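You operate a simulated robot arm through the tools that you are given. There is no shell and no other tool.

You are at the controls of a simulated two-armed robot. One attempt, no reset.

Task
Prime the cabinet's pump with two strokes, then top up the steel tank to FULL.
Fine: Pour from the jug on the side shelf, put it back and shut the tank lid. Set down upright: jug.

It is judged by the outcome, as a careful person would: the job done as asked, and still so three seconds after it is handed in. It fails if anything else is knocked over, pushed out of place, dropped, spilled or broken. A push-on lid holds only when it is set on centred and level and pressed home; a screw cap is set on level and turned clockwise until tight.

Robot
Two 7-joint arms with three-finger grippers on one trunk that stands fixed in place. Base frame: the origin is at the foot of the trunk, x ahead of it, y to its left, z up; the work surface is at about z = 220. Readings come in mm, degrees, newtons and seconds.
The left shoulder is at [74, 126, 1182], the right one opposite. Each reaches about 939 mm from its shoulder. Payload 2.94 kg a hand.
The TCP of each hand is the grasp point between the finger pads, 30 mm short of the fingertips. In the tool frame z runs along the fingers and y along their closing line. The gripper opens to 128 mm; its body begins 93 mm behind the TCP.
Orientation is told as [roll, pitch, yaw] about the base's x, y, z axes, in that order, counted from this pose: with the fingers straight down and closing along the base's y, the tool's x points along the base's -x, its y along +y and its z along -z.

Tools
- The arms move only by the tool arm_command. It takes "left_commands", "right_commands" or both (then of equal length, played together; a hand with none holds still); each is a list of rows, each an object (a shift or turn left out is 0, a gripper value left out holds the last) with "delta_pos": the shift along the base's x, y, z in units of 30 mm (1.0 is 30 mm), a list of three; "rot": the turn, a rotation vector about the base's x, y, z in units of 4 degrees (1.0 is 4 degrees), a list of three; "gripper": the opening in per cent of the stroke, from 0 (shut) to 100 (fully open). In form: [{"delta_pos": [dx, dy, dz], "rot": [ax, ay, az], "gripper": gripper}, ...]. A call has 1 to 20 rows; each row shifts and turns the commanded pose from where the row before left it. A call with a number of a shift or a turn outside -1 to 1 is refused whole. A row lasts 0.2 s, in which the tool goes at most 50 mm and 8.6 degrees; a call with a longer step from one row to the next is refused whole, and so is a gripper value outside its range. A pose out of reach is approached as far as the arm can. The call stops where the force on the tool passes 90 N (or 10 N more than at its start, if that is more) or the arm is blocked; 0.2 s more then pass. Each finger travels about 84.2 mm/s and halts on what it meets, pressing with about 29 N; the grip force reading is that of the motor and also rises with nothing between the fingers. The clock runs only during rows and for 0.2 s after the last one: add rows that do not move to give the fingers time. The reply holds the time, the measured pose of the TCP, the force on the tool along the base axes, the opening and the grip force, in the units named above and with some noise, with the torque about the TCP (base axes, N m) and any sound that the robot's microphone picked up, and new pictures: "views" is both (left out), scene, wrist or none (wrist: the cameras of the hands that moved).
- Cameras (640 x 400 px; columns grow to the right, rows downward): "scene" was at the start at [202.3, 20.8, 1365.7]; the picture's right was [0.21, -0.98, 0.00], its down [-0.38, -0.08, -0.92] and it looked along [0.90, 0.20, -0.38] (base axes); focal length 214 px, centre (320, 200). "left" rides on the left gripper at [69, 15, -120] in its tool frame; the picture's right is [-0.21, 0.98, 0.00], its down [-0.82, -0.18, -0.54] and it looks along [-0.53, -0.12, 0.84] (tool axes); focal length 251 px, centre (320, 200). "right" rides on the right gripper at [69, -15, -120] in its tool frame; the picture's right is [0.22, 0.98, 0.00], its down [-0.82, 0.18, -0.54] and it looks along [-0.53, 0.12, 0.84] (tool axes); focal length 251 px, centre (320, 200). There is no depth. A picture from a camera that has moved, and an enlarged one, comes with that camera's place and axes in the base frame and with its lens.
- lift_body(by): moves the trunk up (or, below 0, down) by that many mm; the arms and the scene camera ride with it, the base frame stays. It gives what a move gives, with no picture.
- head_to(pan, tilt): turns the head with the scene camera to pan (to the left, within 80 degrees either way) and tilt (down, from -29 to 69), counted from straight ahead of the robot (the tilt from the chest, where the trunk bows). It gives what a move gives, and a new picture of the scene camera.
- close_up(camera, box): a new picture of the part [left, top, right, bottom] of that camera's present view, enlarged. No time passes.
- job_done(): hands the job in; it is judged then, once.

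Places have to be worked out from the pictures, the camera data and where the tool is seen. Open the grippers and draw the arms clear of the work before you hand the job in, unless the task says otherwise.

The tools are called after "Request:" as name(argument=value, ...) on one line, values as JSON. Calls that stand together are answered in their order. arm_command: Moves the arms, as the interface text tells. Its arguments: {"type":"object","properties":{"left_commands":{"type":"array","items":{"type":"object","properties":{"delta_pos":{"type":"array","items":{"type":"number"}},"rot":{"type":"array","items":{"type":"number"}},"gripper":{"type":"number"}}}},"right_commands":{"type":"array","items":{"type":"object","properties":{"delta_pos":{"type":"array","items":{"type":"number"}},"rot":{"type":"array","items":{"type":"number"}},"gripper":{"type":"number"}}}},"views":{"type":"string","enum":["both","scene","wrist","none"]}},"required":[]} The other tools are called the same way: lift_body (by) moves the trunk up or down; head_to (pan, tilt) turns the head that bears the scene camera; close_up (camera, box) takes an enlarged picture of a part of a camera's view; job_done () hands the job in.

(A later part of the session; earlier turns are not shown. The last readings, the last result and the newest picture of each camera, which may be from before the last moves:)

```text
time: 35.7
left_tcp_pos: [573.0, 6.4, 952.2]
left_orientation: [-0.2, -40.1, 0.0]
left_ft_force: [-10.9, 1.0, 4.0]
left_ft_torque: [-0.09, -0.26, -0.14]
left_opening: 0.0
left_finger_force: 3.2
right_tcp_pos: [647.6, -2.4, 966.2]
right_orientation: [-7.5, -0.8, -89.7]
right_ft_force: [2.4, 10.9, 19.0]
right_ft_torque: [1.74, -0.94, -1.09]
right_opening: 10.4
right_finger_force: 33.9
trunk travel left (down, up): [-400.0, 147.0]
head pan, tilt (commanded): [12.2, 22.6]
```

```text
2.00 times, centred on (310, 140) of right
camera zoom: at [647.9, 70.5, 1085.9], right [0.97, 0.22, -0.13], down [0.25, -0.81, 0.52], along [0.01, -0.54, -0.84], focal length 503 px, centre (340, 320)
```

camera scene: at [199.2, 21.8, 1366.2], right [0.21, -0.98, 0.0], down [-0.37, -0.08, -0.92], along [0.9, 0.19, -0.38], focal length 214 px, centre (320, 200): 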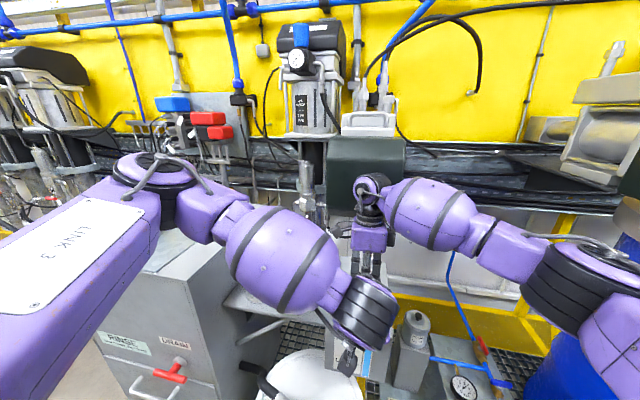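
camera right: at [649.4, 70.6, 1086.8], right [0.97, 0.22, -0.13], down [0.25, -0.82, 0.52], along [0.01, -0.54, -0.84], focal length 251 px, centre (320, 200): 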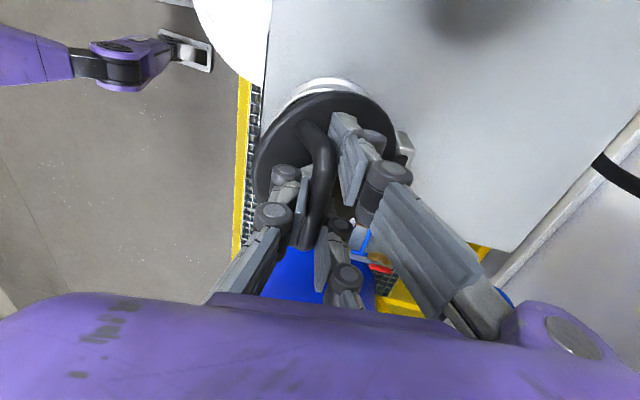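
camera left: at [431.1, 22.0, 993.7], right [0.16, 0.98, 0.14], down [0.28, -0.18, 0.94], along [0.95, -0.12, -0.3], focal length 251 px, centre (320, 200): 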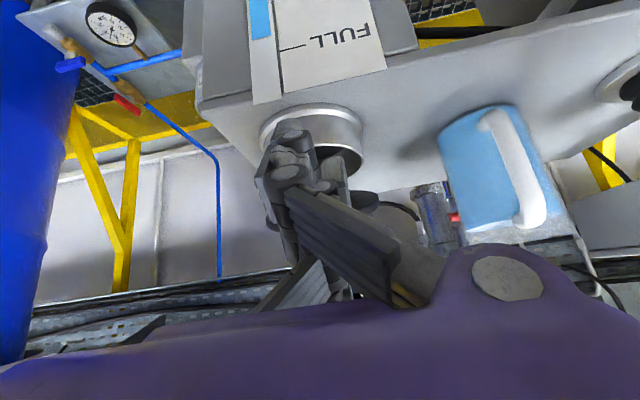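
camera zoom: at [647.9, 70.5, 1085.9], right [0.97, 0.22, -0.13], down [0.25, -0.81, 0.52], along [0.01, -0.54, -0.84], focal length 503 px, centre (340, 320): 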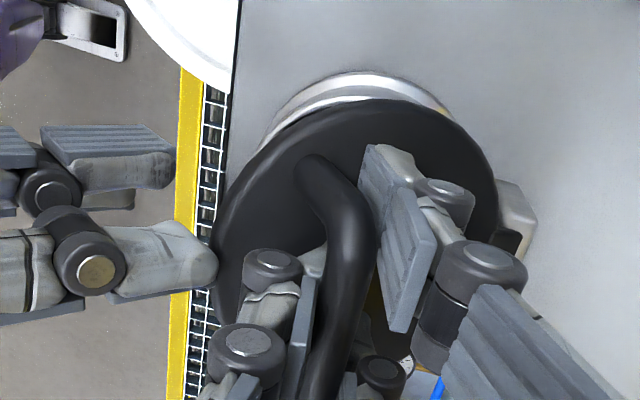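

The finger met the top of the lid edge (force pushes back and up), so I need to come in lower. I back off, drop 20 mm and come forward again.

Request:
arm_command(left_commands=[{"delta_pos": [-0.6, 0, 0]}, {"delta_pos": [0, 0, -0.7]}, {"delta_pos": [0.4, 0, 0]}, {}], views="none")

Request:
close_up(camera="right", box=[180, 40, 440, 240])

Request:
close_up(camera="left", box=[200, 60, 420, 240])

```text
time: 36.7
left_tcp_pos: [567.7, 4.7, 930.1]
left_orientation: [-0.3, -40.3, 0.1]
left_ft_force: [0.0, -0.4, -0.3]
left_ft_torque: [0.01, -0.01, 0.0]
left_opening: 0.0
left_finger_force: 3.2
right_tcp_pos: [648.1, -1.3, 964.9]
right_orientation: [-7.6, -0.8, -89.6]
right_ft_force: [-5.6, 8.8, 22.1]
right_ft_torque: [1.43, -1.01, -1.44]
right_opening: 10.6
right_finger_force: 34.4
trunk travel left (down, up): [-400.0, 147.0]
head pan, tilt (commanded): [12.2, 22.6]
```

```text
2.00 times, centred on (310, 140) of right
camera zoom: at [648.0, 70.5, 1085.9], right [0.97, 0.22, -0.13], down [0.26, -0.81, 0.52], along [0.01, -0.54, -0.84], focal length 503 px, centre (340, 320)
```

zoom: 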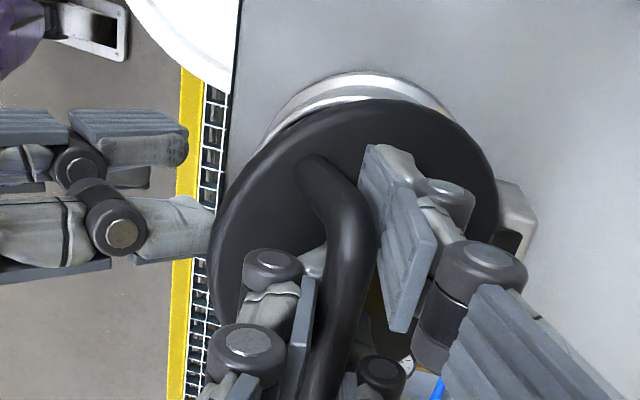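

```text
2.22 times, centred on (310, 150) of left
camera zoom: at [438.3, 21.8, 979.1], right [0.16, 0.98, 0.14], down [0.28, -0.18, 0.94], along [0.95, -0.12, -0.3], focal length 559 px, centre (342, 311)
```

zoom: 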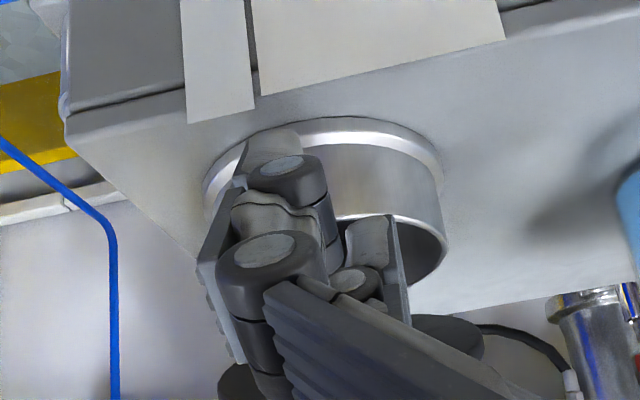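

The upper fingertip is now under the lid edge. I raise it until it takes load.

Request:
arm_command(left_commands=[{"delta_pos": [0.15, 0, 0.15]}, {"delta_pos": [0.15, 0, 0.15]}, {"delta_pos": [0.1, 0, 0.15]}, {}], views="none")

Request:
close_up(camera="right", box=[180, 40, 440, 240])

```text
time: 37.7
left_tcp_pos: [575.6, 5.2, 940.8]
left_orientation: [0.0, -39.3, -0.4]
left_ft_force: [-43.0, 1.1, -14.5]
left_ft_torque: [0.18, -0.28, -0.48]
left_opening: 0.0
left_finger_force: 3.4
right_tcp_pos: [651.8, -2.1, 967.7]
right_orientation: [-7.0, -0.6, -89.9]
right_ft_force: [41.5, 9.0, 26.1]
right_ft_torque: [0.17, -0.3, -1.28]
right_opening: 10.3
right_finger_force: 33.4
trunk travel left (down, up): [-400.0, 147.0]
head pan, tilt (commanded): [12.2, 22.6]
```

```text
2.00 times, centred on (310, 140) of right
camera zoom: at [651.8, 70.0, 1088.0], right [0.97, 0.21, -0.12], down [0.25, -0.82, 0.52], along [0.01, -0.54, -0.84], focal length 503 px, centre (340, 320)
```

zoom: 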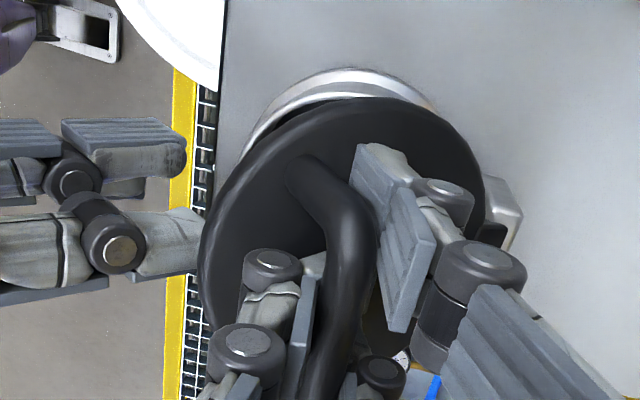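

Left finger is loaded under the lid (43 N back, 15 N down). Now I ease the right gripper open and lift it straight up out of the bail.

Request:
arm_command(right_commands=[{"delta_pos": [0, 0, 0.1], "gripper": 20}, {"delta_pos": [0, 0, 0.3]}, {"delta_pos": [0, 0, 0.5]}, {"delta_pos": [0, 0, 0.6]}, {"delta_pos": [0, 0, 0.6]}, {}])

Request:
close_up(camera="right", box=[180, 40, 440, 240])

```text
time: 39.1
left_tcp_pos: [581.1, 5.9, 945.8]
left_orientation: [-0.1, -40.2, 0.2]
left_ft_force: [-0.9, 0.1, 0.2]
left_ft_torque: [0.0, 0.01, -0.03]
left_opening: 0.1
left_finger_force: 2.4
right_tcp_pos: [649.3, -1.3, 1027.2]
right_orientation: [-7.7, -0.7, -89.6]
right_ft_force: [0.2, -0.7, 1.1]
right_ft_torque: [0.01, -0.05, -0.02]
right_opening: 25.5
right_finger_force: 0.0
trunk travel left (down, up): [-400.0, 147.0]
head pan, tilt (commanded): [12.2, 22.6]
camera scene: at [201.8, 20.5, 1366.0], right [0.21, -0.98, 0.0], down [-0.38, -0.08, -0.92], along [0.9, 0.2, -0.38], focal length 214 px, centre (320, 200)
camera right: at [650.0, 70.6, 1148.1], right [0.97, 0.22, -0.13], down [0.26, -0.81, 0.52], along [0.01, -0.54, -0.84], focal length 251 px, centre (320, 200)
```

scene: 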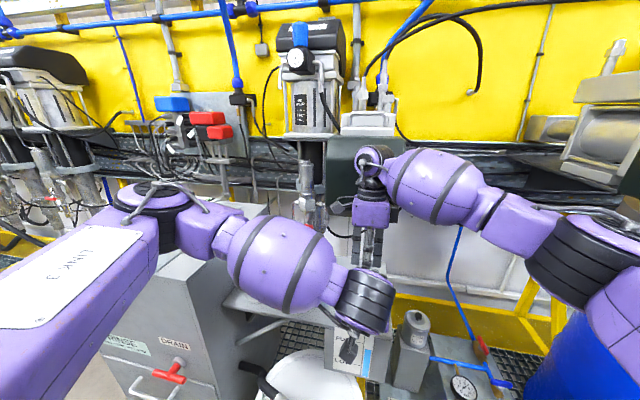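
right: 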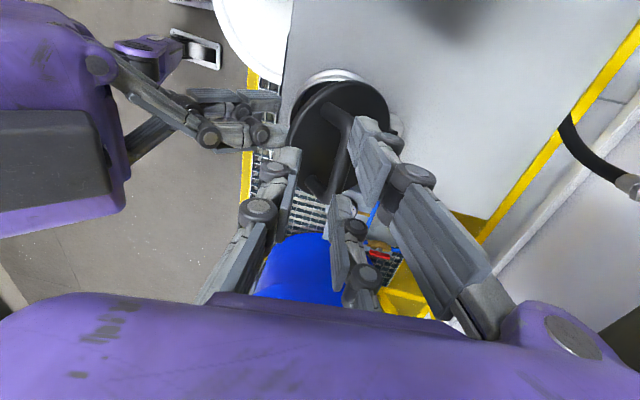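

```text
2.00 times, centred on (310, 140) of right
camera zoom: at [650.0, 70.6, 1148.1], right [0.97, 0.22, -0.13], down [0.26, -0.81, 0.52], along [0.01, -0.54, -0.84], focal length 503 px, centre (340, 320)
```

zoom: 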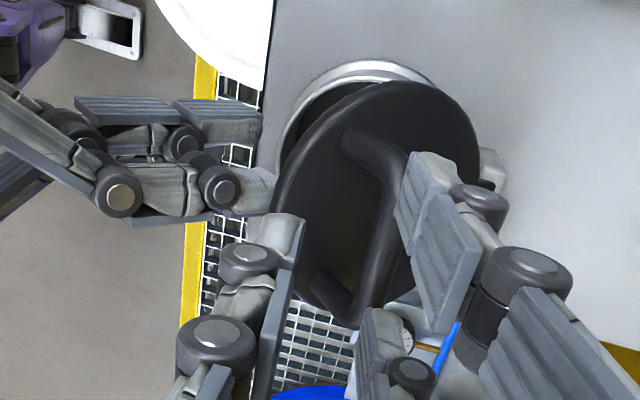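

The left hand now carries almost no load, so the lid appears to hold its own angle on a stiff hinge. I move the right hand clear to the right, untilting it.

Request:
arm_command(right_commands=[{"delta_pos": [-0.2, 0, 0.6], "rot": [0, -0.5, 0]}, {"delta_pos": [-0.2, -0.5, 0.4], "rot": [0, -1, 0]}, {"delta_pos": [0, -0.9, 0.2], "rot": [0, -1, 0]}, {"delta_pos": [0, -0.9, 0], "rot": [0, -0.5, 0]}, {"delta_pos": [0, -0.9, 0]}, {"delta_pos": [0, -0.9, 0]}, {"delta_pos": [0, -0.9, 0]}, {}])

Request:
close_up(camera="right", box=[180, 0, 500, 240])

Request:
close_up(camera="scene", box=[300, 200, 420, 340])

```text
time: 40.9
left_tcp_pos: [581.3, 5.4, 944.0]
left_orientation: [-0.2, -40.0, 0.1]
left_ft_force: [-0.1, 0.6, -0.4]
left_ft_torque: [0.0, 0.01, 0.01]
left_opening: 0.3
left_finger_force: 3.3
right_tcp_pos: [639.5, -151.6, 1061.9]
right_orientation: [4.2, -0.9, -89.7]
right_ft_force: [-0.7, 0.2, 0.0]
right_ft_torque: [-0.01, 0.01, 0.02]
right_opening: 25.6
right_finger_force: 0.0
trunk travel left (down, up): [-400.0, 147.0]
head pan, tilt (commanded): [12.2, 22.6]
camera scene: at [202.5, 21.3, 1365.7], right [0.21, -0.98, 0.0], down [-0.38, -0.08, -0.92], along [0.9, 0.2, -0.38], focal length 214 px, centre (320, 200)
camera right: at [613.8, -80.1, 1178.6], right [0.97, 0.22, 0.07], down [0.14, -0.81, 0.57], along [0.18, -0.54, -0.82], focal length 251 px, centre (320, 200)
```

scene: 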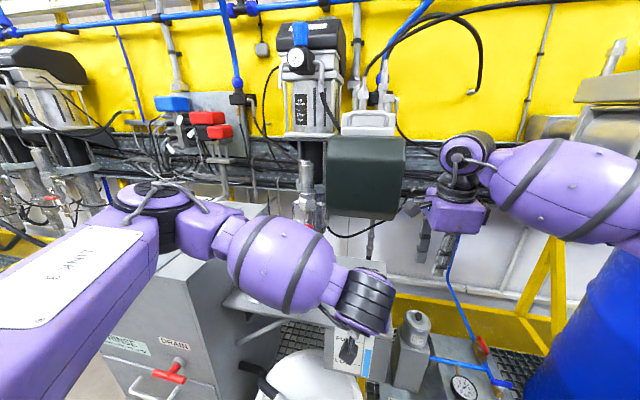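
right: 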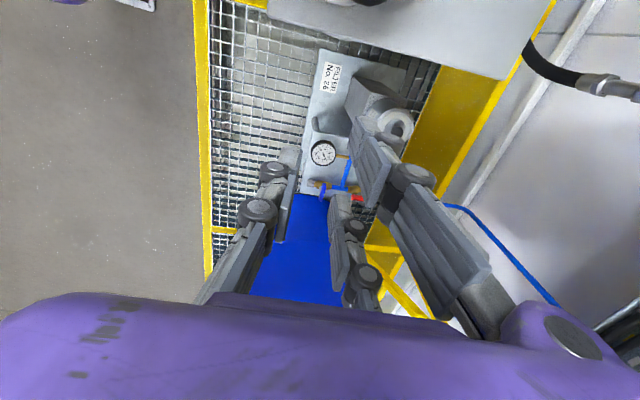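

```text
1.67 times, centred on (340, 120) of right
camera zoom: at [613.8, -80.1, 1178.6], right [0.97, 0.22, 0.07], down [0.14, -0.81, 0.57], along [0.18, -0.54, -0.82], focal length 419 px, centre (287, 333)
```

zoom: 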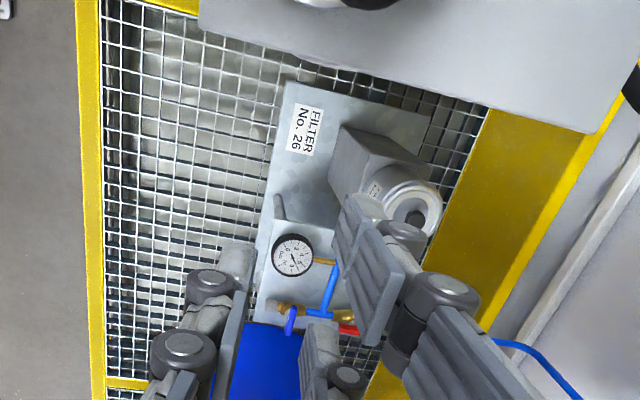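

```text
2.86 times, centred on (360, 270) of scene
camera zoom: at [202.5, 21.3, 1365.7], right [0.21, -0.98, 0.0], down [-0.38, -0.08, -0.92], along [0.9, 0.2, -0.38], focal length 613 px, centre (206, 0)
```

zoom: 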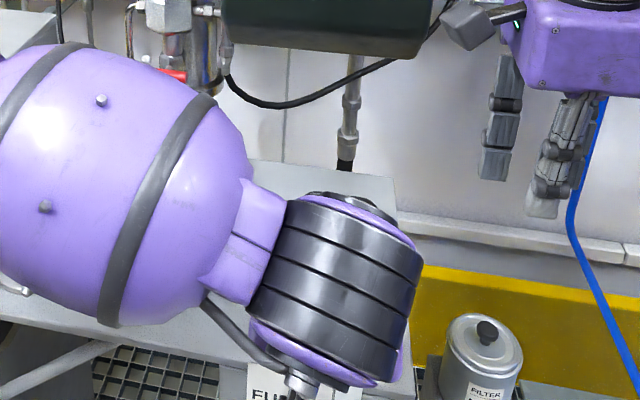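

The left wrist hides the lid from the scene camera, so I look through the left wrist camera.

Request:
close_up(camera="left", box=[160, 60, 480, 260])

```text
2.00 times, centred on (320, 160) of left
camera zoom: at [451.9, 21.7, 991.5], right [0.16, 0.98, 0.14], down [0.28, -0.18, 0.94], along [0.95, -0.12, -0.3], focal length 503 px, centre (320, 280)
```

zoom: 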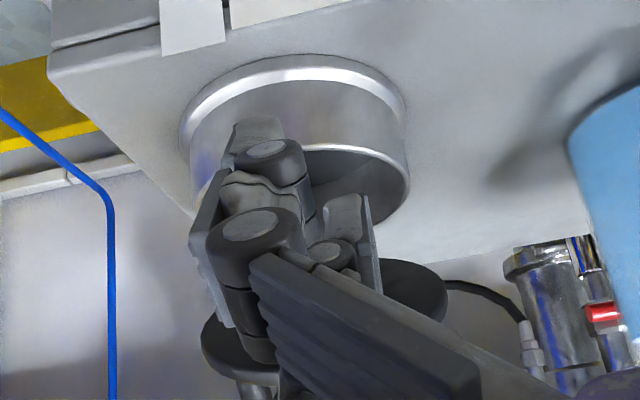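

The lid stays raised on its own. I push it further up and back with the left finger in small steps.

Request:
arm_command(left_commands=[{"delta_pos": [0.35, 0, 0.3]}, {"delta_pos": [0.35, 0, 0.3]}, {"delta_pos": [0.4, 0, 0.2]}, {"delta_pos": [0.4, 0, 0.2]}, {}])

Request:
close_up(camera="left", box=[160, 60, 480, 260])

```text
time: 42.1
left_tcp_pos: [626.4, 4.5, 973.2]
left_orientation: [-0.1, -40.1, 0.1]
left_ft_force: [0.3, 1.1, -1.4]
left_ft_torque: [0.01, 0.02, -0.01]
left_opening: 0.0
left_finger_force: 3.6
right_tcp_pos: [638.7, -151.7, 1061.8]
right_orientation: [4.4, -1.0, -89.7]
right_ft_force: [-0.3, 0.3, -0.2]
right_ft_torque: [0.02, 0.02, 0.01]
right_opening: 25.6
right_finger_force: 0.2
trunk travel left (down, up): [-400.0, 147.0]
head pan, tilt (commanded): [12.2, 22.6]
camera scene: at [202.2, 20.7, 1365.7], right [0.21, -0.98, 0.0], down [-0.38, -0.08, -0.92], along [0.9, 0.2, -0.38], focal length 214 px, centre (320, 200)
camera left: at [496.7, 20.9, 1020.8], right [0.17, 0.98, 0.14], down [0.28, -0.18, 0.94], along [0.95, -0.12, -0.3], focal length 251 px, centre (320, 200)
```

scene: 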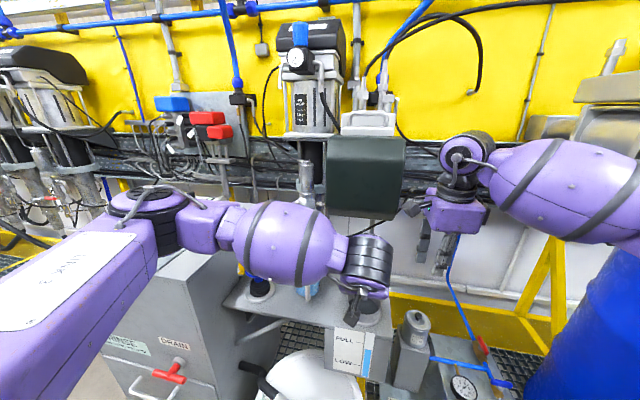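
left: 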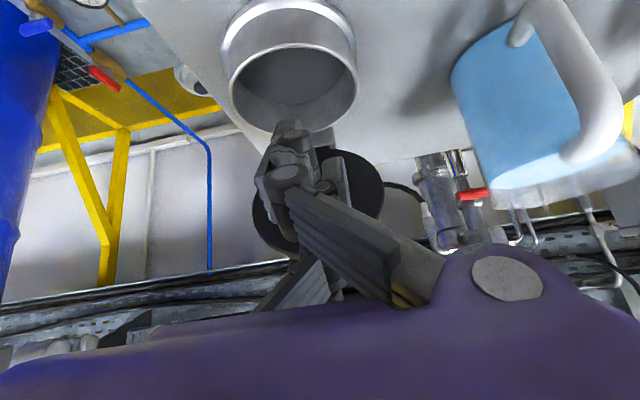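

```text
2.00 times, centred on (320, 160) of left
camera zoom: at [496.7, 20.9, 1020.8], right [0.17, 0.98, 0.14], down [0.28, -0.18, 0.94], along [0.95, -0.12, -0.3], focal length 503 px, centre (320, 280)
```

zoom: 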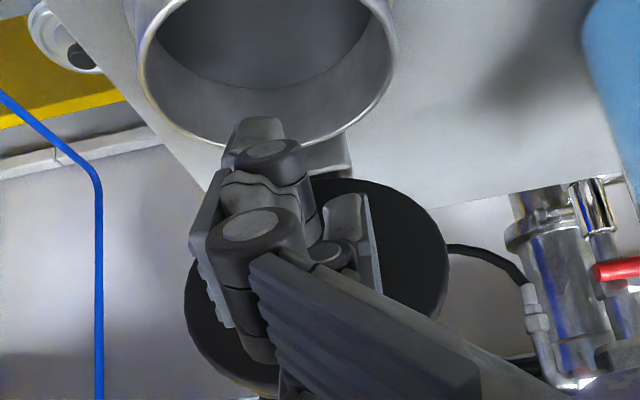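

The lid disc now faces the camera almost fully round at x≈700, with no contact force — it has swung fully open and stays. I withdraw the left hand backwards and up, then look.

Request:
arm_command(left_commands=[{"delta_pos": [-0.5, 0, 0.5]}, {"delta_pos": [-0.9, 0, 0.5]}, {"delta_pos": [-0.9, 0.3, 0.5]}, {"delta_pos": [-0.9, 0.8, 0.5]}, {"delta_pos": [-0.5, 0.95, 0.5], "rot": [0, 1, 0]}, {"delta_pos": [0, 0.95, 0.4], "rot": [0, 1, 0]}, {"delta_pos": [0, 0.95, 0.3], "rot": [0, 1, 0]}, {"delta_pos": [0, 0.95, 0], "rot": [0, 1, 0]}, {"delta_pos": [0, 0.95, 0], "rot": [0, 1, 0]}, {"delta_pos": [0, 0.95, 0]}, {"delta_pos": [0, 0.95, 0]}, {}])

Request:
close_up(camera="scene", box=[220, 230, 420, 390])

```text
time: 44.7
left_tcp_pos: [517.1, 236.0, 1070.1]
left_orientation: [-0.2, -20.0, 0.0]
left_ft_force: [-1.0, 0.6, -0.1]
left_ft_torque: [0.0, 0.01, 0.0]
left_opening: 0.0
left_finger_force: 3.1
right_tcp_pos: [637.7, -152.3, 1060.1]
right_orientation: [4.3, -0.8, -89.8]
right_ft_force: [0.4, 0.8, 0.0]
right_ft_torque: [0.04, 0.02, -0.04]
right_opening: 25.5
right_finger_force: 0.0
trunk travel left (down, up): [-400.0, 147.0]
head pan, tilt (commanded): [12.2, 22.6]
camera scene: at [202.7, 20.3, 1365.7], right [0.21, -0.98, 0.0], down [-0.38, -0.08, -0.92], along [0.9, 0.2, -0.38], focal length 214 px, centre (320, 200)
camera left: at [411.2, 251.8, 1159.5], right [0.2, 0.98, 0.07], down [0.59, -0.18, 0.79], along [0.78, -0.12, -0.61], focal length 251 px, centre (320, 200)
```

scene: 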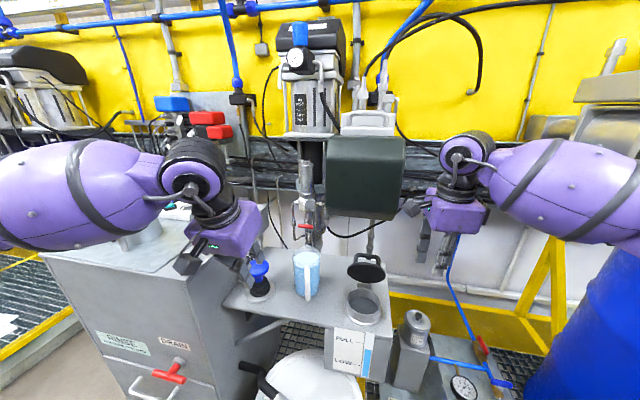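
left: 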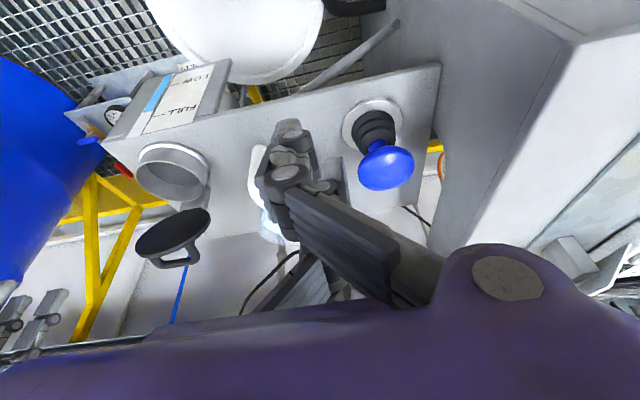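

```text
2.50 times, centred on (320, 310) of scene
camera zoom: at [202.7, 20.3, 1365.7], right [0.21, -0.98, 0.0], down [-0.38, -0.08, -0.92], along [0.9, 0.2, -0.38], focal length 536 px, centre (320, -75)
```

zoom: 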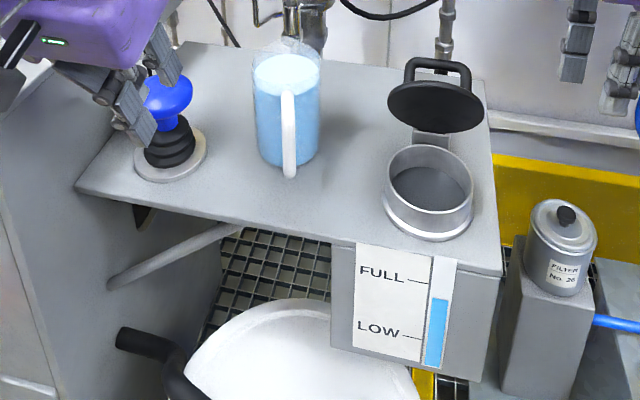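

The tank is open and the lid holds at about 73°. To get more room for the jug I'll push it past vertical with the right hand: tilt that hand forward, shut its fingers and place it in front of the lid's underside.

Request:
arm_command(right_commands=[{"delta_pos": [-0.2, 0, -0.05], "rot": [0, -1, 0], "gripper": 0}, {"delta_pos": [-0.2, 0, -0.05], "rot": [0, -1, 0]}, {"delta_pos": [-0.2, 0, -0.05], "rot": [0, -1, 0]}, {"delta_pos": [-0.2, 0, -0.05], "rot": [0, -1, 0]}, {"delta_pos": [-0.2, 0, -0.05], "rot": [0, -1, 0]}, {"delta_pos": [-0.2, 0, -0.05], "rot": [0, -1, 0]}, {"delta_pos": [-0.2, 0, -0.05], "rot": [0, -1, 0]}, {"delta_pos": [-0.2, 0, -0.05], "rot": [0, -1, 0]}, {"delta_pos": [-0.2, 0, -0.05], "rot": [0, -1, 0]}, {"delta_pos": [0, 0.85, -0.3]}, {"delta_pos": [0, 0.85, -0.3]}, {"delta_pos": [0, 0.85, -0.3]}, {"delta_pos": [0, 0.85, -0.3]}, {"delta_pos": [0, 0.85, -0.3]}, {}])

Request:
close_up(camera="scene", box=[290, 220, 430, 340])

Request:
close_up(camera="left", box=[60, 100, 300, 300])

```text
time: 47.9
left_tcp_pos: [517.0, 234.9, 1070.4]
left_orientation: [-0.2, -20.0, -0.1]
left_ft_force: [-0.1, 0.3, -0.5]
left_ft_torque: [-0.02, 0.02, 0.0]
left_opening: 0.2
left_finger_force: 2.9
right_tcp_pos: [583.8, -25.5, 1004.1]
right_orientation: [40.4, -0.9, -90.4]
right_ft_force: [0.8, -0.5, -0.2]
right_ft_torque: [0.01, 0.0, 0.01]
right_opening: 0.0
right_finger_force: 3.0
trunk travel left (down, up): [-400.0, 147.0]
head pan, tilt (commanded): [12.2, 22.6]
camera scene: at [202.1, 20.2, 1365.8], right [0.21, -0.98, 0.0], down [-0.38, -0.08, -0.92], along [0.9, 0.2, -0.38], focal length 214 px, centre (320, 200)
camera right: at [494.7, 46.4, 1084.3], right [0.75, 0.22, 0.63], down [-0.22, -0.81, 0.54], along [0.63, -0.54, -0.56], focal length 251 px, centre (320, 200)
```

scene: 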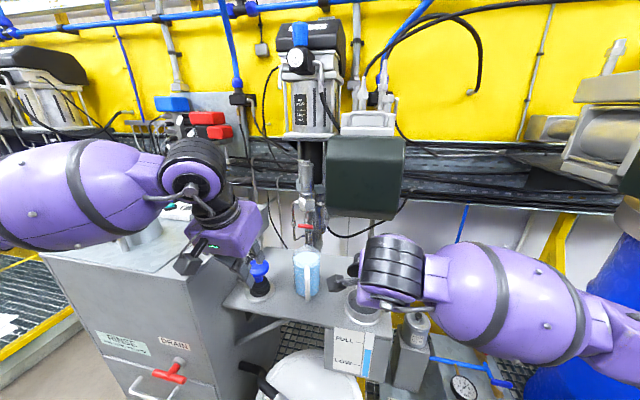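
right: 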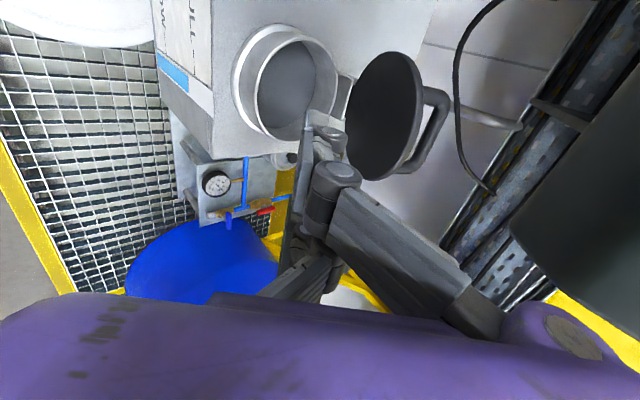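

```text
3.33 times, centred on (360, 280) of scene
camera zoom: at [202.1, 20.2, 1365.8], right [0.21, -0.98, 0.0], down [-0.38, -0.08, -0.92], along [0.9, 0.2, -0.38], focal length 715 px, centre (187, -67)
```

zoom: 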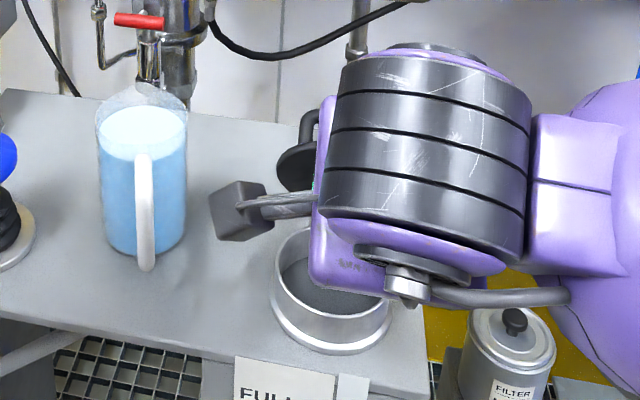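

```text
2.00 times, centred on (180, 200) of left
camera zoom: at [410.7, 251.4, 1159.7], right [0.2, 0.98, 0.07], down [0.59, -0.18, 0.79], along [0.78, -0.12, -0.61], focal length 503 px, centre (600, 200)
```

zoom: 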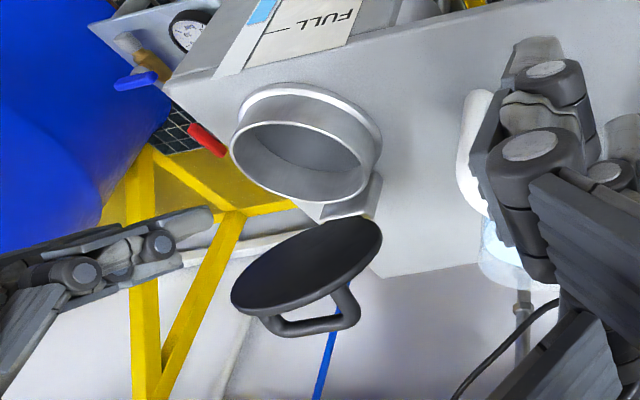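

The right wrist view shows the lid underside just ahead of the right fingertips. I push forward to carry the lid past vertical.

Request:
arm_command(right_commands=[{"delta_pos": [0.5, 0.1, -0.2]}, {"delta_pos": [0.5, 0.1, -0.2]}, {"delta_pos": [0.5, 0.1, -0.1]}, {"delta_pos": [0.4, 0, 0]}, {"delta_pos": [0.4, 0, 0]}, {"delta_pos": [0.4, 0, 0]}, {"delta_pos": [0.3, 0, 0]}, {"delta_pos": [0.3, 0, 0]}, {}], views="wrist")

Request:
close_up(camera="left", box=[60, 100, 300, 300])

```text
time: 49.9
left_tcp_pos: [516.0, 235.2, 1069.7]
left_orientation: [0.0, -20.0, 0.0]
left_ft_force: [-0.9, 0.7, -0.3]
left_ft_torque: [-0.02, -0.03, 0.01]
left_opening: 0.1
left_finger_force: 2.9
right_tcp_pos: [682.9, -17.0, 989.7]
right_orientation: [40.3, -0.8, -90.4]
right_ft_force: [0.4, -0.1, 0.0]
right_ft_torque: [-0.02, 0.02, 0.0]
right_opening: 0.2
right_finger_force: 2.9
trunk travel left (down, up): [-400.0, 147.0]
head pan, tilt (commanded): [12.2, 22.6]
camera right: at [594.3, 55.4, 1069.7], right [0.75, 0.22, 0.63], down [-0.22, -0.81, 0.54], along [0.63, -0.54, -0.56], focal length 251 px, centre (320, 200)
```

right: 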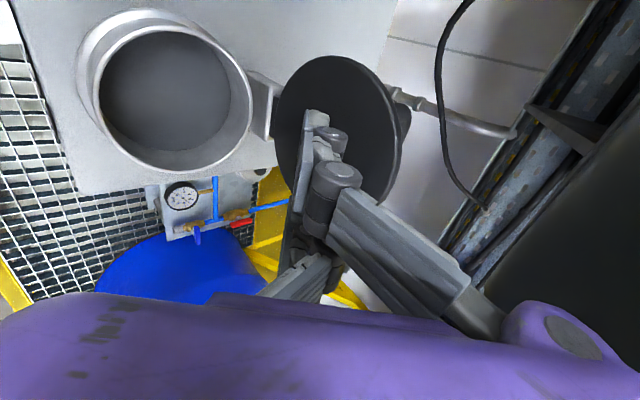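

```text
2.00 times, centred on (180, 200) of left
camera zoom: at [410.8, 251.8, 1159.5], right [0.2, 0.98, 0.07], down [0.59, -0.18, 0.79], along [0.78, -0.12, -0.61], focal length 503 px, centre (600, 200)
```

zoom: 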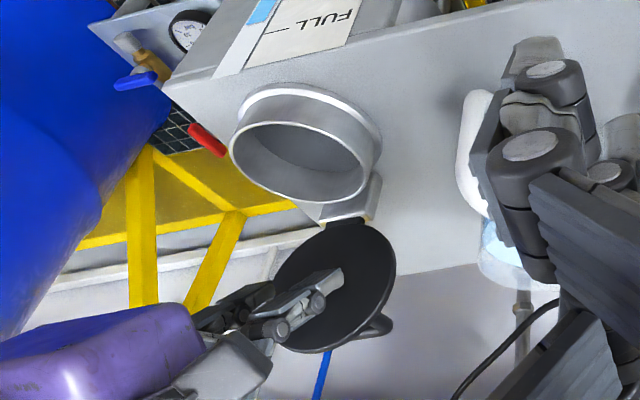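

The lid is now past vertical and stays. I withdraw the right hand and turn it back upright so its camera can watch the gauge and opening, while the left hand opens and turns towards the jug's handle side.

Request:
arm_command(right_commands=[{"delta_pos": [-0.9, 0, 0]}, {"delta_pos": [-0.9, 0, 0]}, {"delta_pos": [-0.497, -0.443, 0], "rot": [0, 1, 0]}, {"delta_pos": [-0.497, -0.443, 0], "rot": [0, 1, 0]}, {"delta_pos": [-0.497, -0.443, 0], "rot": [0, 1, 0]}, {"delta_pos": [-0.497, -0.443, 0], "rot": [0, 1, 0]}, {"delta_pos": [-0.497, -0.443, 0], "rot": [0, 1, 0]}, {"delta_pos": [-0.497, -0.443, 0], "rot": [0, 1, 0]}, {"delta_pos": [-0.497, -0.443, 0], "rot": [0, 1, 0]}, {"delta_pos": [-0.497, -0.443, 0], "rot": [0, 1, 0]}, {"delta_pos": [-0.497, -0.443, 0], "rot": [0, 1, 0]}, {"delta_pos": [-0.497, -0.443, 0], "rot": [0, 1, 0]}, {"rot": [0, 0, 1]}, {"rot": [0, 0, 1]}, {"rot": [0, 0, 1]}, {"rot": [0, 0, 1]}, {"rot": [0, 0, 1]}, {"rot": [0, 0, 1]}, {"rot": [0, 0, 1]}, {"rot": [0, 0, 1]}], left_commands=[{}, {}, {"rot": [0, -1, 0], "gripper": 100}, {"rot": [0, -1, 0]}, {"rot": [0, -1, 0]}, {"rot": [0, -1, 0]}, {"rot": [0, -1, 0]}, {"rot": [0, -1, 0]}, {"rot": [0, -1, 0]}, {"rot": [0, -1, 0]}, {"rot": [0, -1, 0]}, {"rot": [0, -1, 0]}, {"rot": [0, 0, 1]}, {"rot": [0, 0, 1]}, {"rot": [0, 0, 1]}, {"rot": [0, 0, 1]}, {"rot": [0, 0, 1]}, {}, {}, {}])

```text
time: 54.1
left_tcp_pos: [517.0, 238.0, 1070.1]
left_orientation: [-0.1, -39.9, 20.1]
left_ft_force: [0.0, 0.2, -0.3]
left_ft_torque: [0.0, -0.03, 0.01]
left_opening: 128.1
left_finger_force: 0.1
left hand out of reach, approached as far as the arm can: row 8, 9, 10, 11, 12
right_tcp_pos: [479.9, -147.7, 990.1]
right_orientation: [0.2, -0.9, -57.8]
right_ft_force: [0.3, -0.2, 0.0]
right_ft_torque: [0.04, 0.01, 0.01]
right_opening: 0.4
right_finger_force: 2.9
trunk travel left (down, up): [-400.0, 147.0]
head pan, tilt (commanded): [12.2, 22.6]
camera scene: at [202.2, 20.9, 1365.7], right [0.21, -0.98, 0.0], down [-0.38, -0.08, -0.92], along [0.9, 0.2, -0.38], focal length 214 px, centre (320, 200)
camera right: at [428.4, -96.6, 1108.6], right [0.71, 0.7, 0.0], down [0.59, -0.59, 0.55], along [0.39, -0.39, -0.83], focal length 251 px, centre (320, 200)
camera left: at [388.5, 208.0, 1118.0], right [-0.18, 0.97, 0.14], down [0.33, -0.07, 0.94], along [0.93, 0.21, -0.3], focal length 251 px, centre (320, 200)
```

scene: 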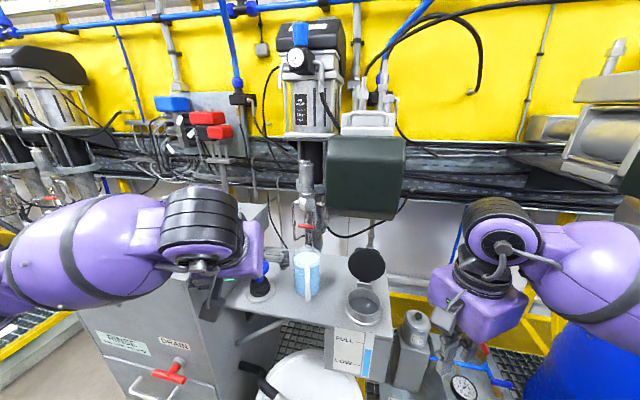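
right: 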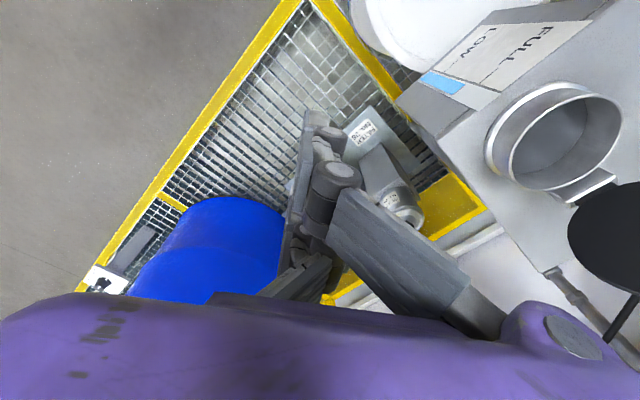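
left: 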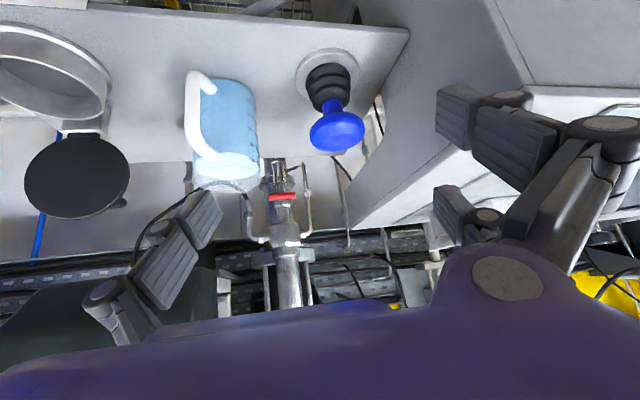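

The left wrist could not tilt past -40° up there. I finish turning the right hand and bring the left hand lower towards the pre-grasp point, tilting the rest of the way as it comes down.

Request:
arm_command(right_commands=[{"rot": [0, 0, 1]}, {"rot": [0, 0, 1]}, {"rot": [0, 0, 1]}, {"rot": [0, 0, 1]}, {"rot": [0, 0, 1]}, {"rot": [0, 0, 1]}, {"rot": [0, 0, 1]}, {"rot": [0, 0, 1]}, {"rot": [0, 0, 1]}, {"rot": [0, 0, 1]}, {"rot": [0, 0, 1]}, {"rot": [0, 0, 1]}, {"rot": [0, 0, 1]}, {"rot": [0, 0, 1]}, {"rot": [0, 0, 0.4]}], left_commands=[{"delta_pos": [0.1, -0.525, -0.3]}, {"delta_pos": [0.1, -0.525, -0.3]}, {"delta_pos": [0.1, -0.525, -0.5]}, {"delta_pos": [0.1, -0.525, -0.5]}, {"delta_pos": [0.1, -0.525, -0.5]}, {"delta_pos": [0.1, -0.525, -0.5]}, {"delta_pos": [0.1, -0.525, -0.5]}, {"delta_pos": [0.1, -0.525, -0.5]}, {"rot": [0.342, -0.94, 0]}, {"rot": [0.342, -0.94, 0]}, {"rot": [0.342, -0.94, 0]}, {"rot": [0.342, -0.94, 0]}, {"rot": [0.342, -0.94, 0]}, {}, {}])

```text
time: 57.3
left_tcp_pos: [541.2, 111.2, 962.2]
left_orientation: [-0.2, -60.1, 20.1]
left_ft_force: [0.1, 0.4, -0.4]
left_ft_torque: [0.02, 0.0, -0.01]
left_opening: 128.2
left_finger_force: 0.0
right_tcp_pos: [479.9, -149.4, 990.0]
right_orientation: [0.3, -0.8, 0.0]
right_ft_force: [0.6, 0.3, -0.3]
right_ft_torque: [0.02, 0.0, 0.01]
right_opening: 0.1
right_finger_force: 2.7
trunk travel left (down, up): [-400.0, 147.0]
head pan, tilt (commanded): [12.2, 22.6]
camera scene: at [202.3, 20.5, 1365.7], right [0.21, -0.98, 0.0], down [-0.38, -0.08, -0.92], along [0.9, 0.2, -0.38], focal length 214 px, centre (320, 200)
camera right: at [409.0, -163.9, 1108.3], right [-0.21, 0.98, 0.0], down [0.81, 0.18, 0.55], along [0.54, 0.12, -0.83], focal length 251 px, centre (320, 200)
camera left: at [405.3, 79.2, 962.5], right [-0.23, 0.95, 0.18], down [0.01, -0.19, 0.98], along [0.97, 0.23, 0.04], focal length 251 px, centre (320, 200)
```

scene: 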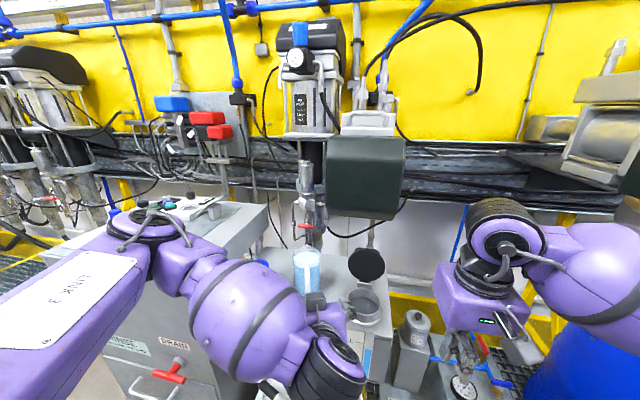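
right: 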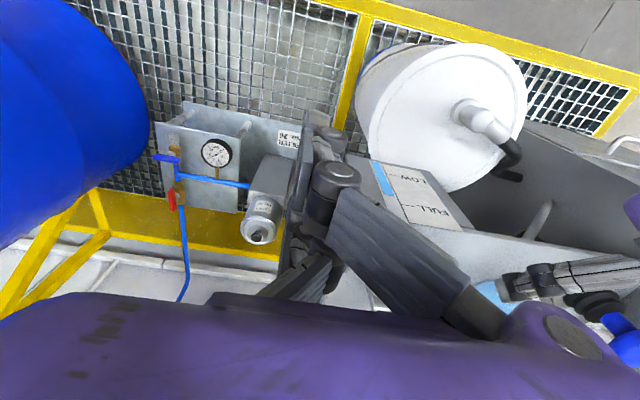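
left: 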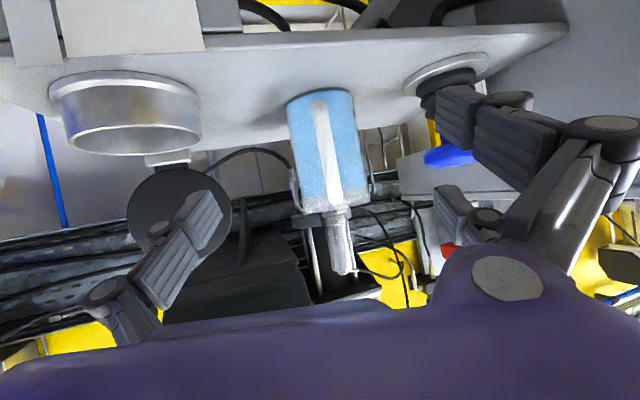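

The left hand is aligned: jug axis ≈[693, 168] lies on its 20° approach line with the handle facing the palm. I lower to z≈925 and advance partway.

Request:
arm_command(left_commands=[{"delta_pos": [0, 0, -0.6]}, {"delta_pos": [0, 0.02, -0.6]}, {"delta_pos": [0.6, 0.22, 0]}, {"delta_pos": [0.6, 0.22, 0]}, {"delta_pos": [0.6, 0.22, 0]}, {"delta_pos": [0.6, 0.22, 0]}, {}])

Request:
close_up(camera="left", box=[180, 20, 500, 240])

Request:
close_up(camera="scene", box=[220, 200, 400, 340])

```text
time: 58.9
left_tcp_pos: [611.6, 139.5, 927.3]
left_orientation: [-0.2, -60.0, 20.1]
left_ft_force: [-0.6, 0.0, 0.8]
left_ft_torque: [0.03, 0.04, 0.02]
left_opening: 128.3
left_finger_force: 0.0
right_tcp_pos: [479.6, -149.2, 988.5]
right_orientation: [0.4, -0.9, -0.2]
right_ft_force: [-1.4, 0.0, 0.8]
right_ft_torque: [-0.02, 0.01, -0.01]
right_opening: 0.3
right_finger_force: 3.2
trunk travel left (down, up): [-400.0, 147.0]
head pan, tilt (commanded): [12.2, 22.6]
camera scene: at [202.1, 20.7, 1365.7], right [0.21, -0.98, 0.0], down [-0.38, -0.08, -0.92], along [0.9, 0.2, -0.38], focal length 214 px, centre (320, 200)
camera left: at [476.4, 106.5, 927.3], right [-0.23, 0.95, 0.18], down [0.01, -0.19, 0.98], along [0.97, 0.23, 0.04], focal length 251 px, centre (320, 200)
```

scene: 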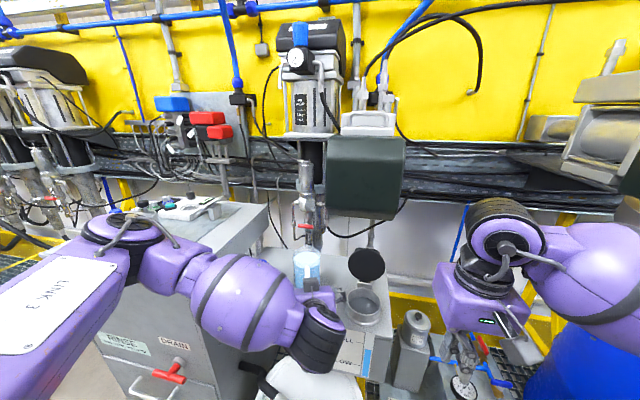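
left: 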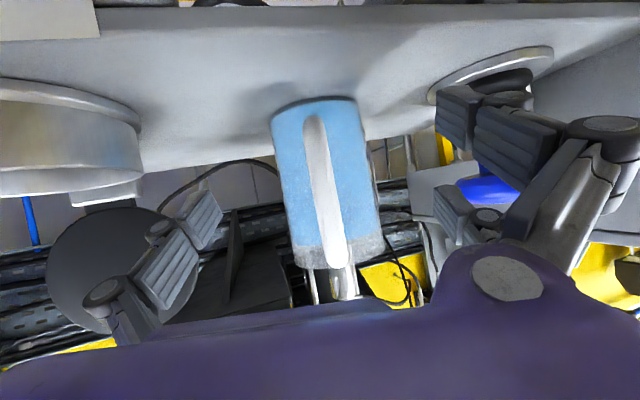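

```text
1.82 times, centred on (340, 130) of left
camera zoom: at [476.4, 106.5, 927.3], right [-0.23, 0.95, 0.18], down [0.01, -0.19, 0.98], along [0.97, 0.23, 0.04], focal length 457 px, centre (284, 327)
```

zoom: 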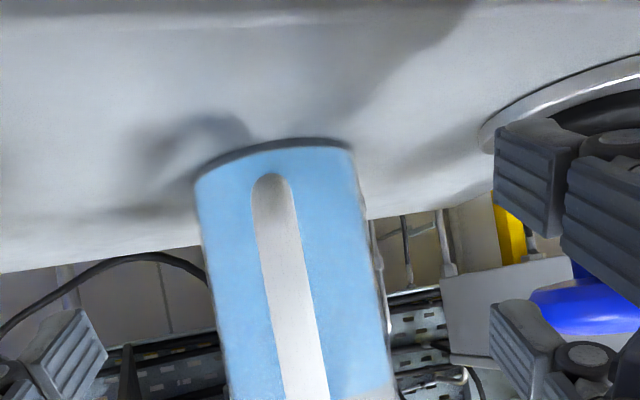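

```text
2.86 times, centred on (310, 270) of scene
camera zoom: at [202.1, 20.7, 1365.7], right [0.21, -0.98, 0.0], down [-0.38, -0.08, -0.92], along [0.9, 0.2, -0.38], focal length 613 px, centre (349, 0)
```

zoom: 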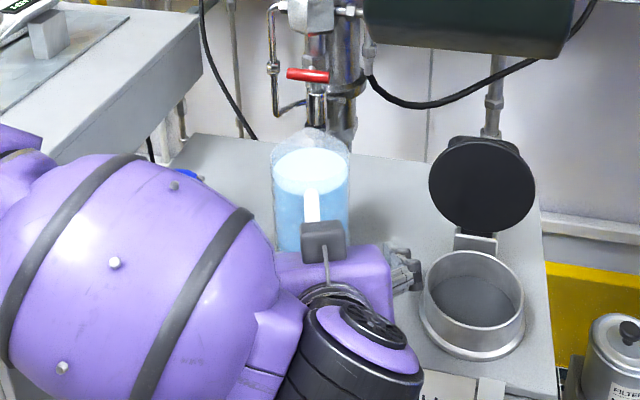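

The jug is centred between the open fingers (axis about 3 mm to the right of the hand line). I correct that and advance to the grasp position.

Request:
arm_command(left_commands=[{"delta_pos": [0.4, 0.1, 0]}, {"delta_pos": [0.5, 0.163, 0]}, {"delta_pos": [0.5, 0.163, 0]}, {"delta_pos": [0.5, 0.163, 0]}, {"delta_pos": [0.4, 0.15, 0]}, {}])

Request:
close_up(camera="left", box=[160, 20, 500, 250])

Request:
close_up(camera="scene", box=[240, 220, 360, 330])

```text
time: 60.3
left_tcp_pos: [681.6, 159.5, 927.5]
left_orientation: [-0.2, -60.0, 20.1]
left_ft_force: [0.2, -0.6, -0.5]
left_ft_torque: [-0.02, 0.03, 0.01]
left_opening: 128.1
left_finger_force: 0.1
right_tcp_pos: [479.5, -149.7, 989.1]
right_orientation: [0.3, -1.0, -0.2]
right_ft_force: [-0.1, -0.6, 0.5]
right_ft_torque: [-0.03, -0.02, 0.02]
right_opening: 0.0
right_finger_force: 2.9
trunk travel left (down, up): [-400.0, 147.0]
head pan, tilt (commanded): [12.2, 22.6]
camera scene: at [202.2, 20.6, 1365.7], right [0.21, -0.98, 0.0], down [-0.38, -0.08, -0.92], along [0.9, 0.2, -0.38], focal length 214 px, centre (320, 200)
camera left: at [546.5, 128.0, 926.5], right [-0.23, 0.95, 0.18], down [0.01, -0.19, 0.98], along [0.97, 0.23, 0.04], focal length 251 px, centre (320, 200)
```

scene: 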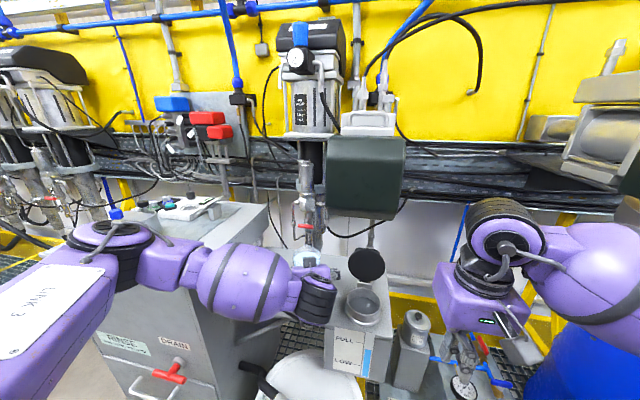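
left: 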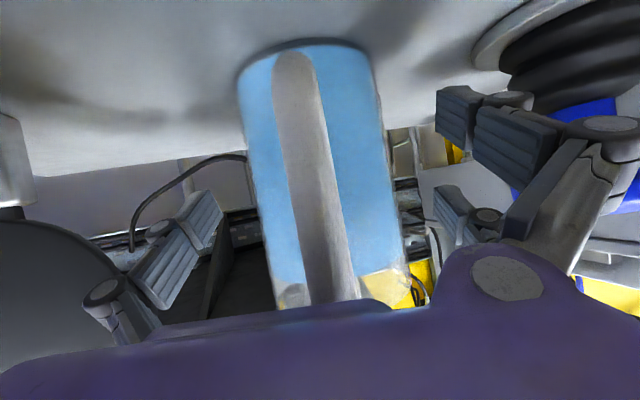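

```text
1.74 times, centred on (330, 135) of left
camera zoom: at [546.5, 128.0, 926.5], right [-0.23, 0.95, 0.18], down [0.01, -0.19, 0.98], along [0.97, 0.23, 0.04], focal length 437 px, centre (303, 313)
```

zoom: 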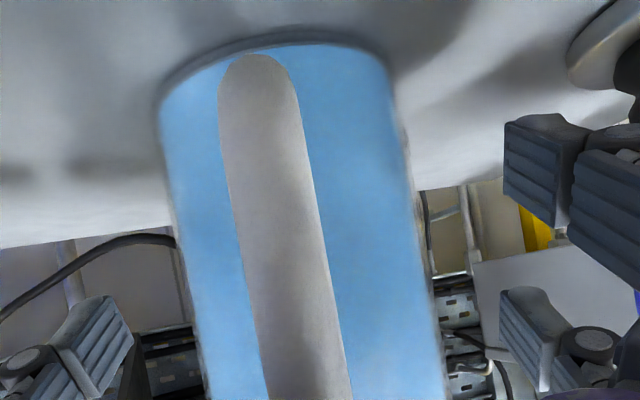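

```text
3.64 times, centred on (300, 275) of scene
camera zoom: at [202.2, 20.6, 1365.7], right [0.21, -0.98, 0.0], down [-0.38, -0.08, -0.92], along [0.9, 0.2, -0.38], focal length 780 px, centre (393, -73)
```

zoom: 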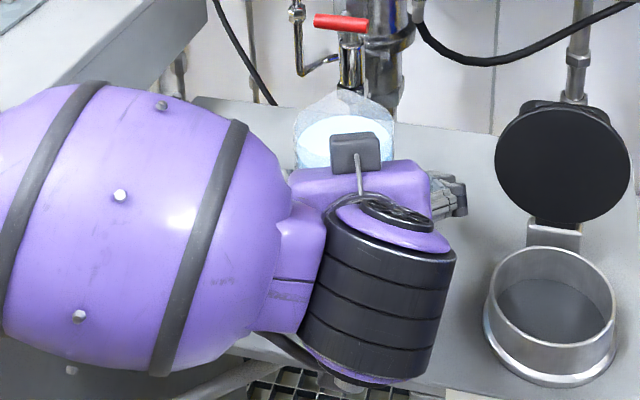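

TCP is 13 mm short of the jug axis and 2.7 mm off to one side. I nudge into place and close gently on the body.

Request:
arm_command(left_commands=[{"delta_pos": [0.157, 0.14, 0]}, {}, {"gripper": 68}, {}, {"gripper": 50}, {}, {}])

Request:
close_up(camera="scene", box=[240, 220, 360, 330])

```text
time: 61.9
left_tcp_pos: [687.6, 162.8, 926.5]
left_orientation: [-0.2, -60.0, 20.1]
left_ft_force: [-0.8, -0.7, -0.1]
left_ft_torque: [0.14, 0.08, 0.01]
left_opening: 77.7
left_finger_force: 28.9
right_tcp_pos: [479.3, -149.6, 988.8]
right_orientation: [0.3, -1.0, -0.2]
right_ft_force: [0.4, -0.8, 0.3]
right_ft_torque: [0.02, 0.0, -0.02]
right_opening: 0.2
right_finger_force: 3.1
trunk travel left (down, up): [-400.0, 147.0]
head pan, tilt (commanded): [12.2, 22.6]
camera scene: at [202.2, 20.7, 1365.7], right [0.21, -0.98, 0.0], down [-0.38, -0.08, -0.92], along [0.9, 0.2, -0.38], focal length 214 px, centre (320, 200)
camera left: at [551.1, 131.5, 926.9], right [-0.23, 0.95, 0.18], down [0.01, -0.19, 0.98], along [0.97, 0.23, 0.04], focal length 251 px, centre (320, 200)
```

scene: 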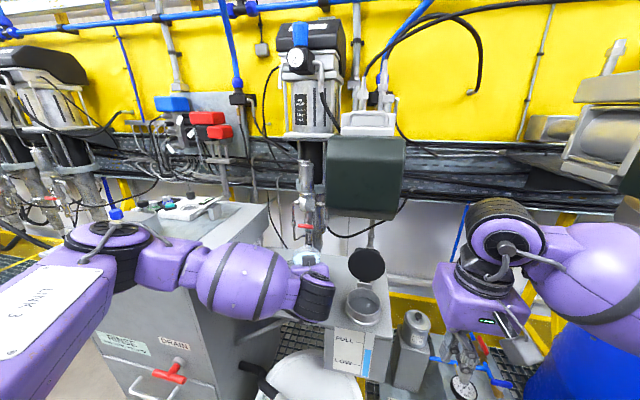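
left: 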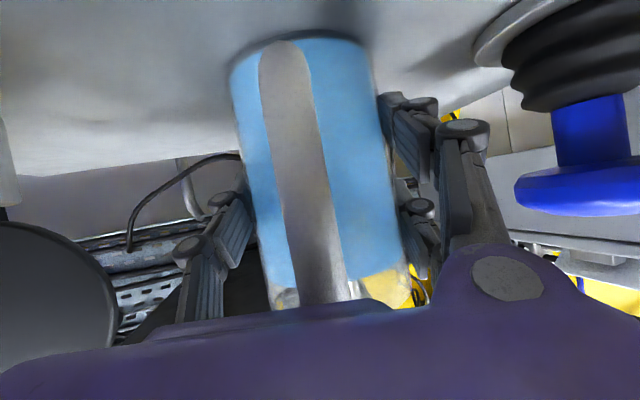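

```text
3.64 times, centred on (300, 275) of scene
camera zoom: at [202.2, 20.7, 1365.7], right [0.21, -0.98, 0.0], down [-0.38, -0.08, -0.92], along [0.9, 0.2, -0.38], focal length 780 px, centre (393, -73)
```

zoom: 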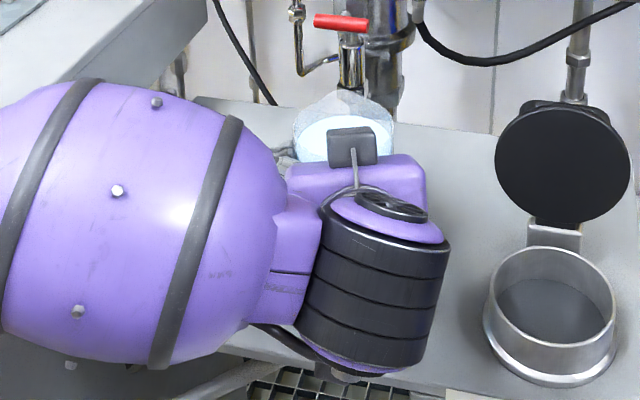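

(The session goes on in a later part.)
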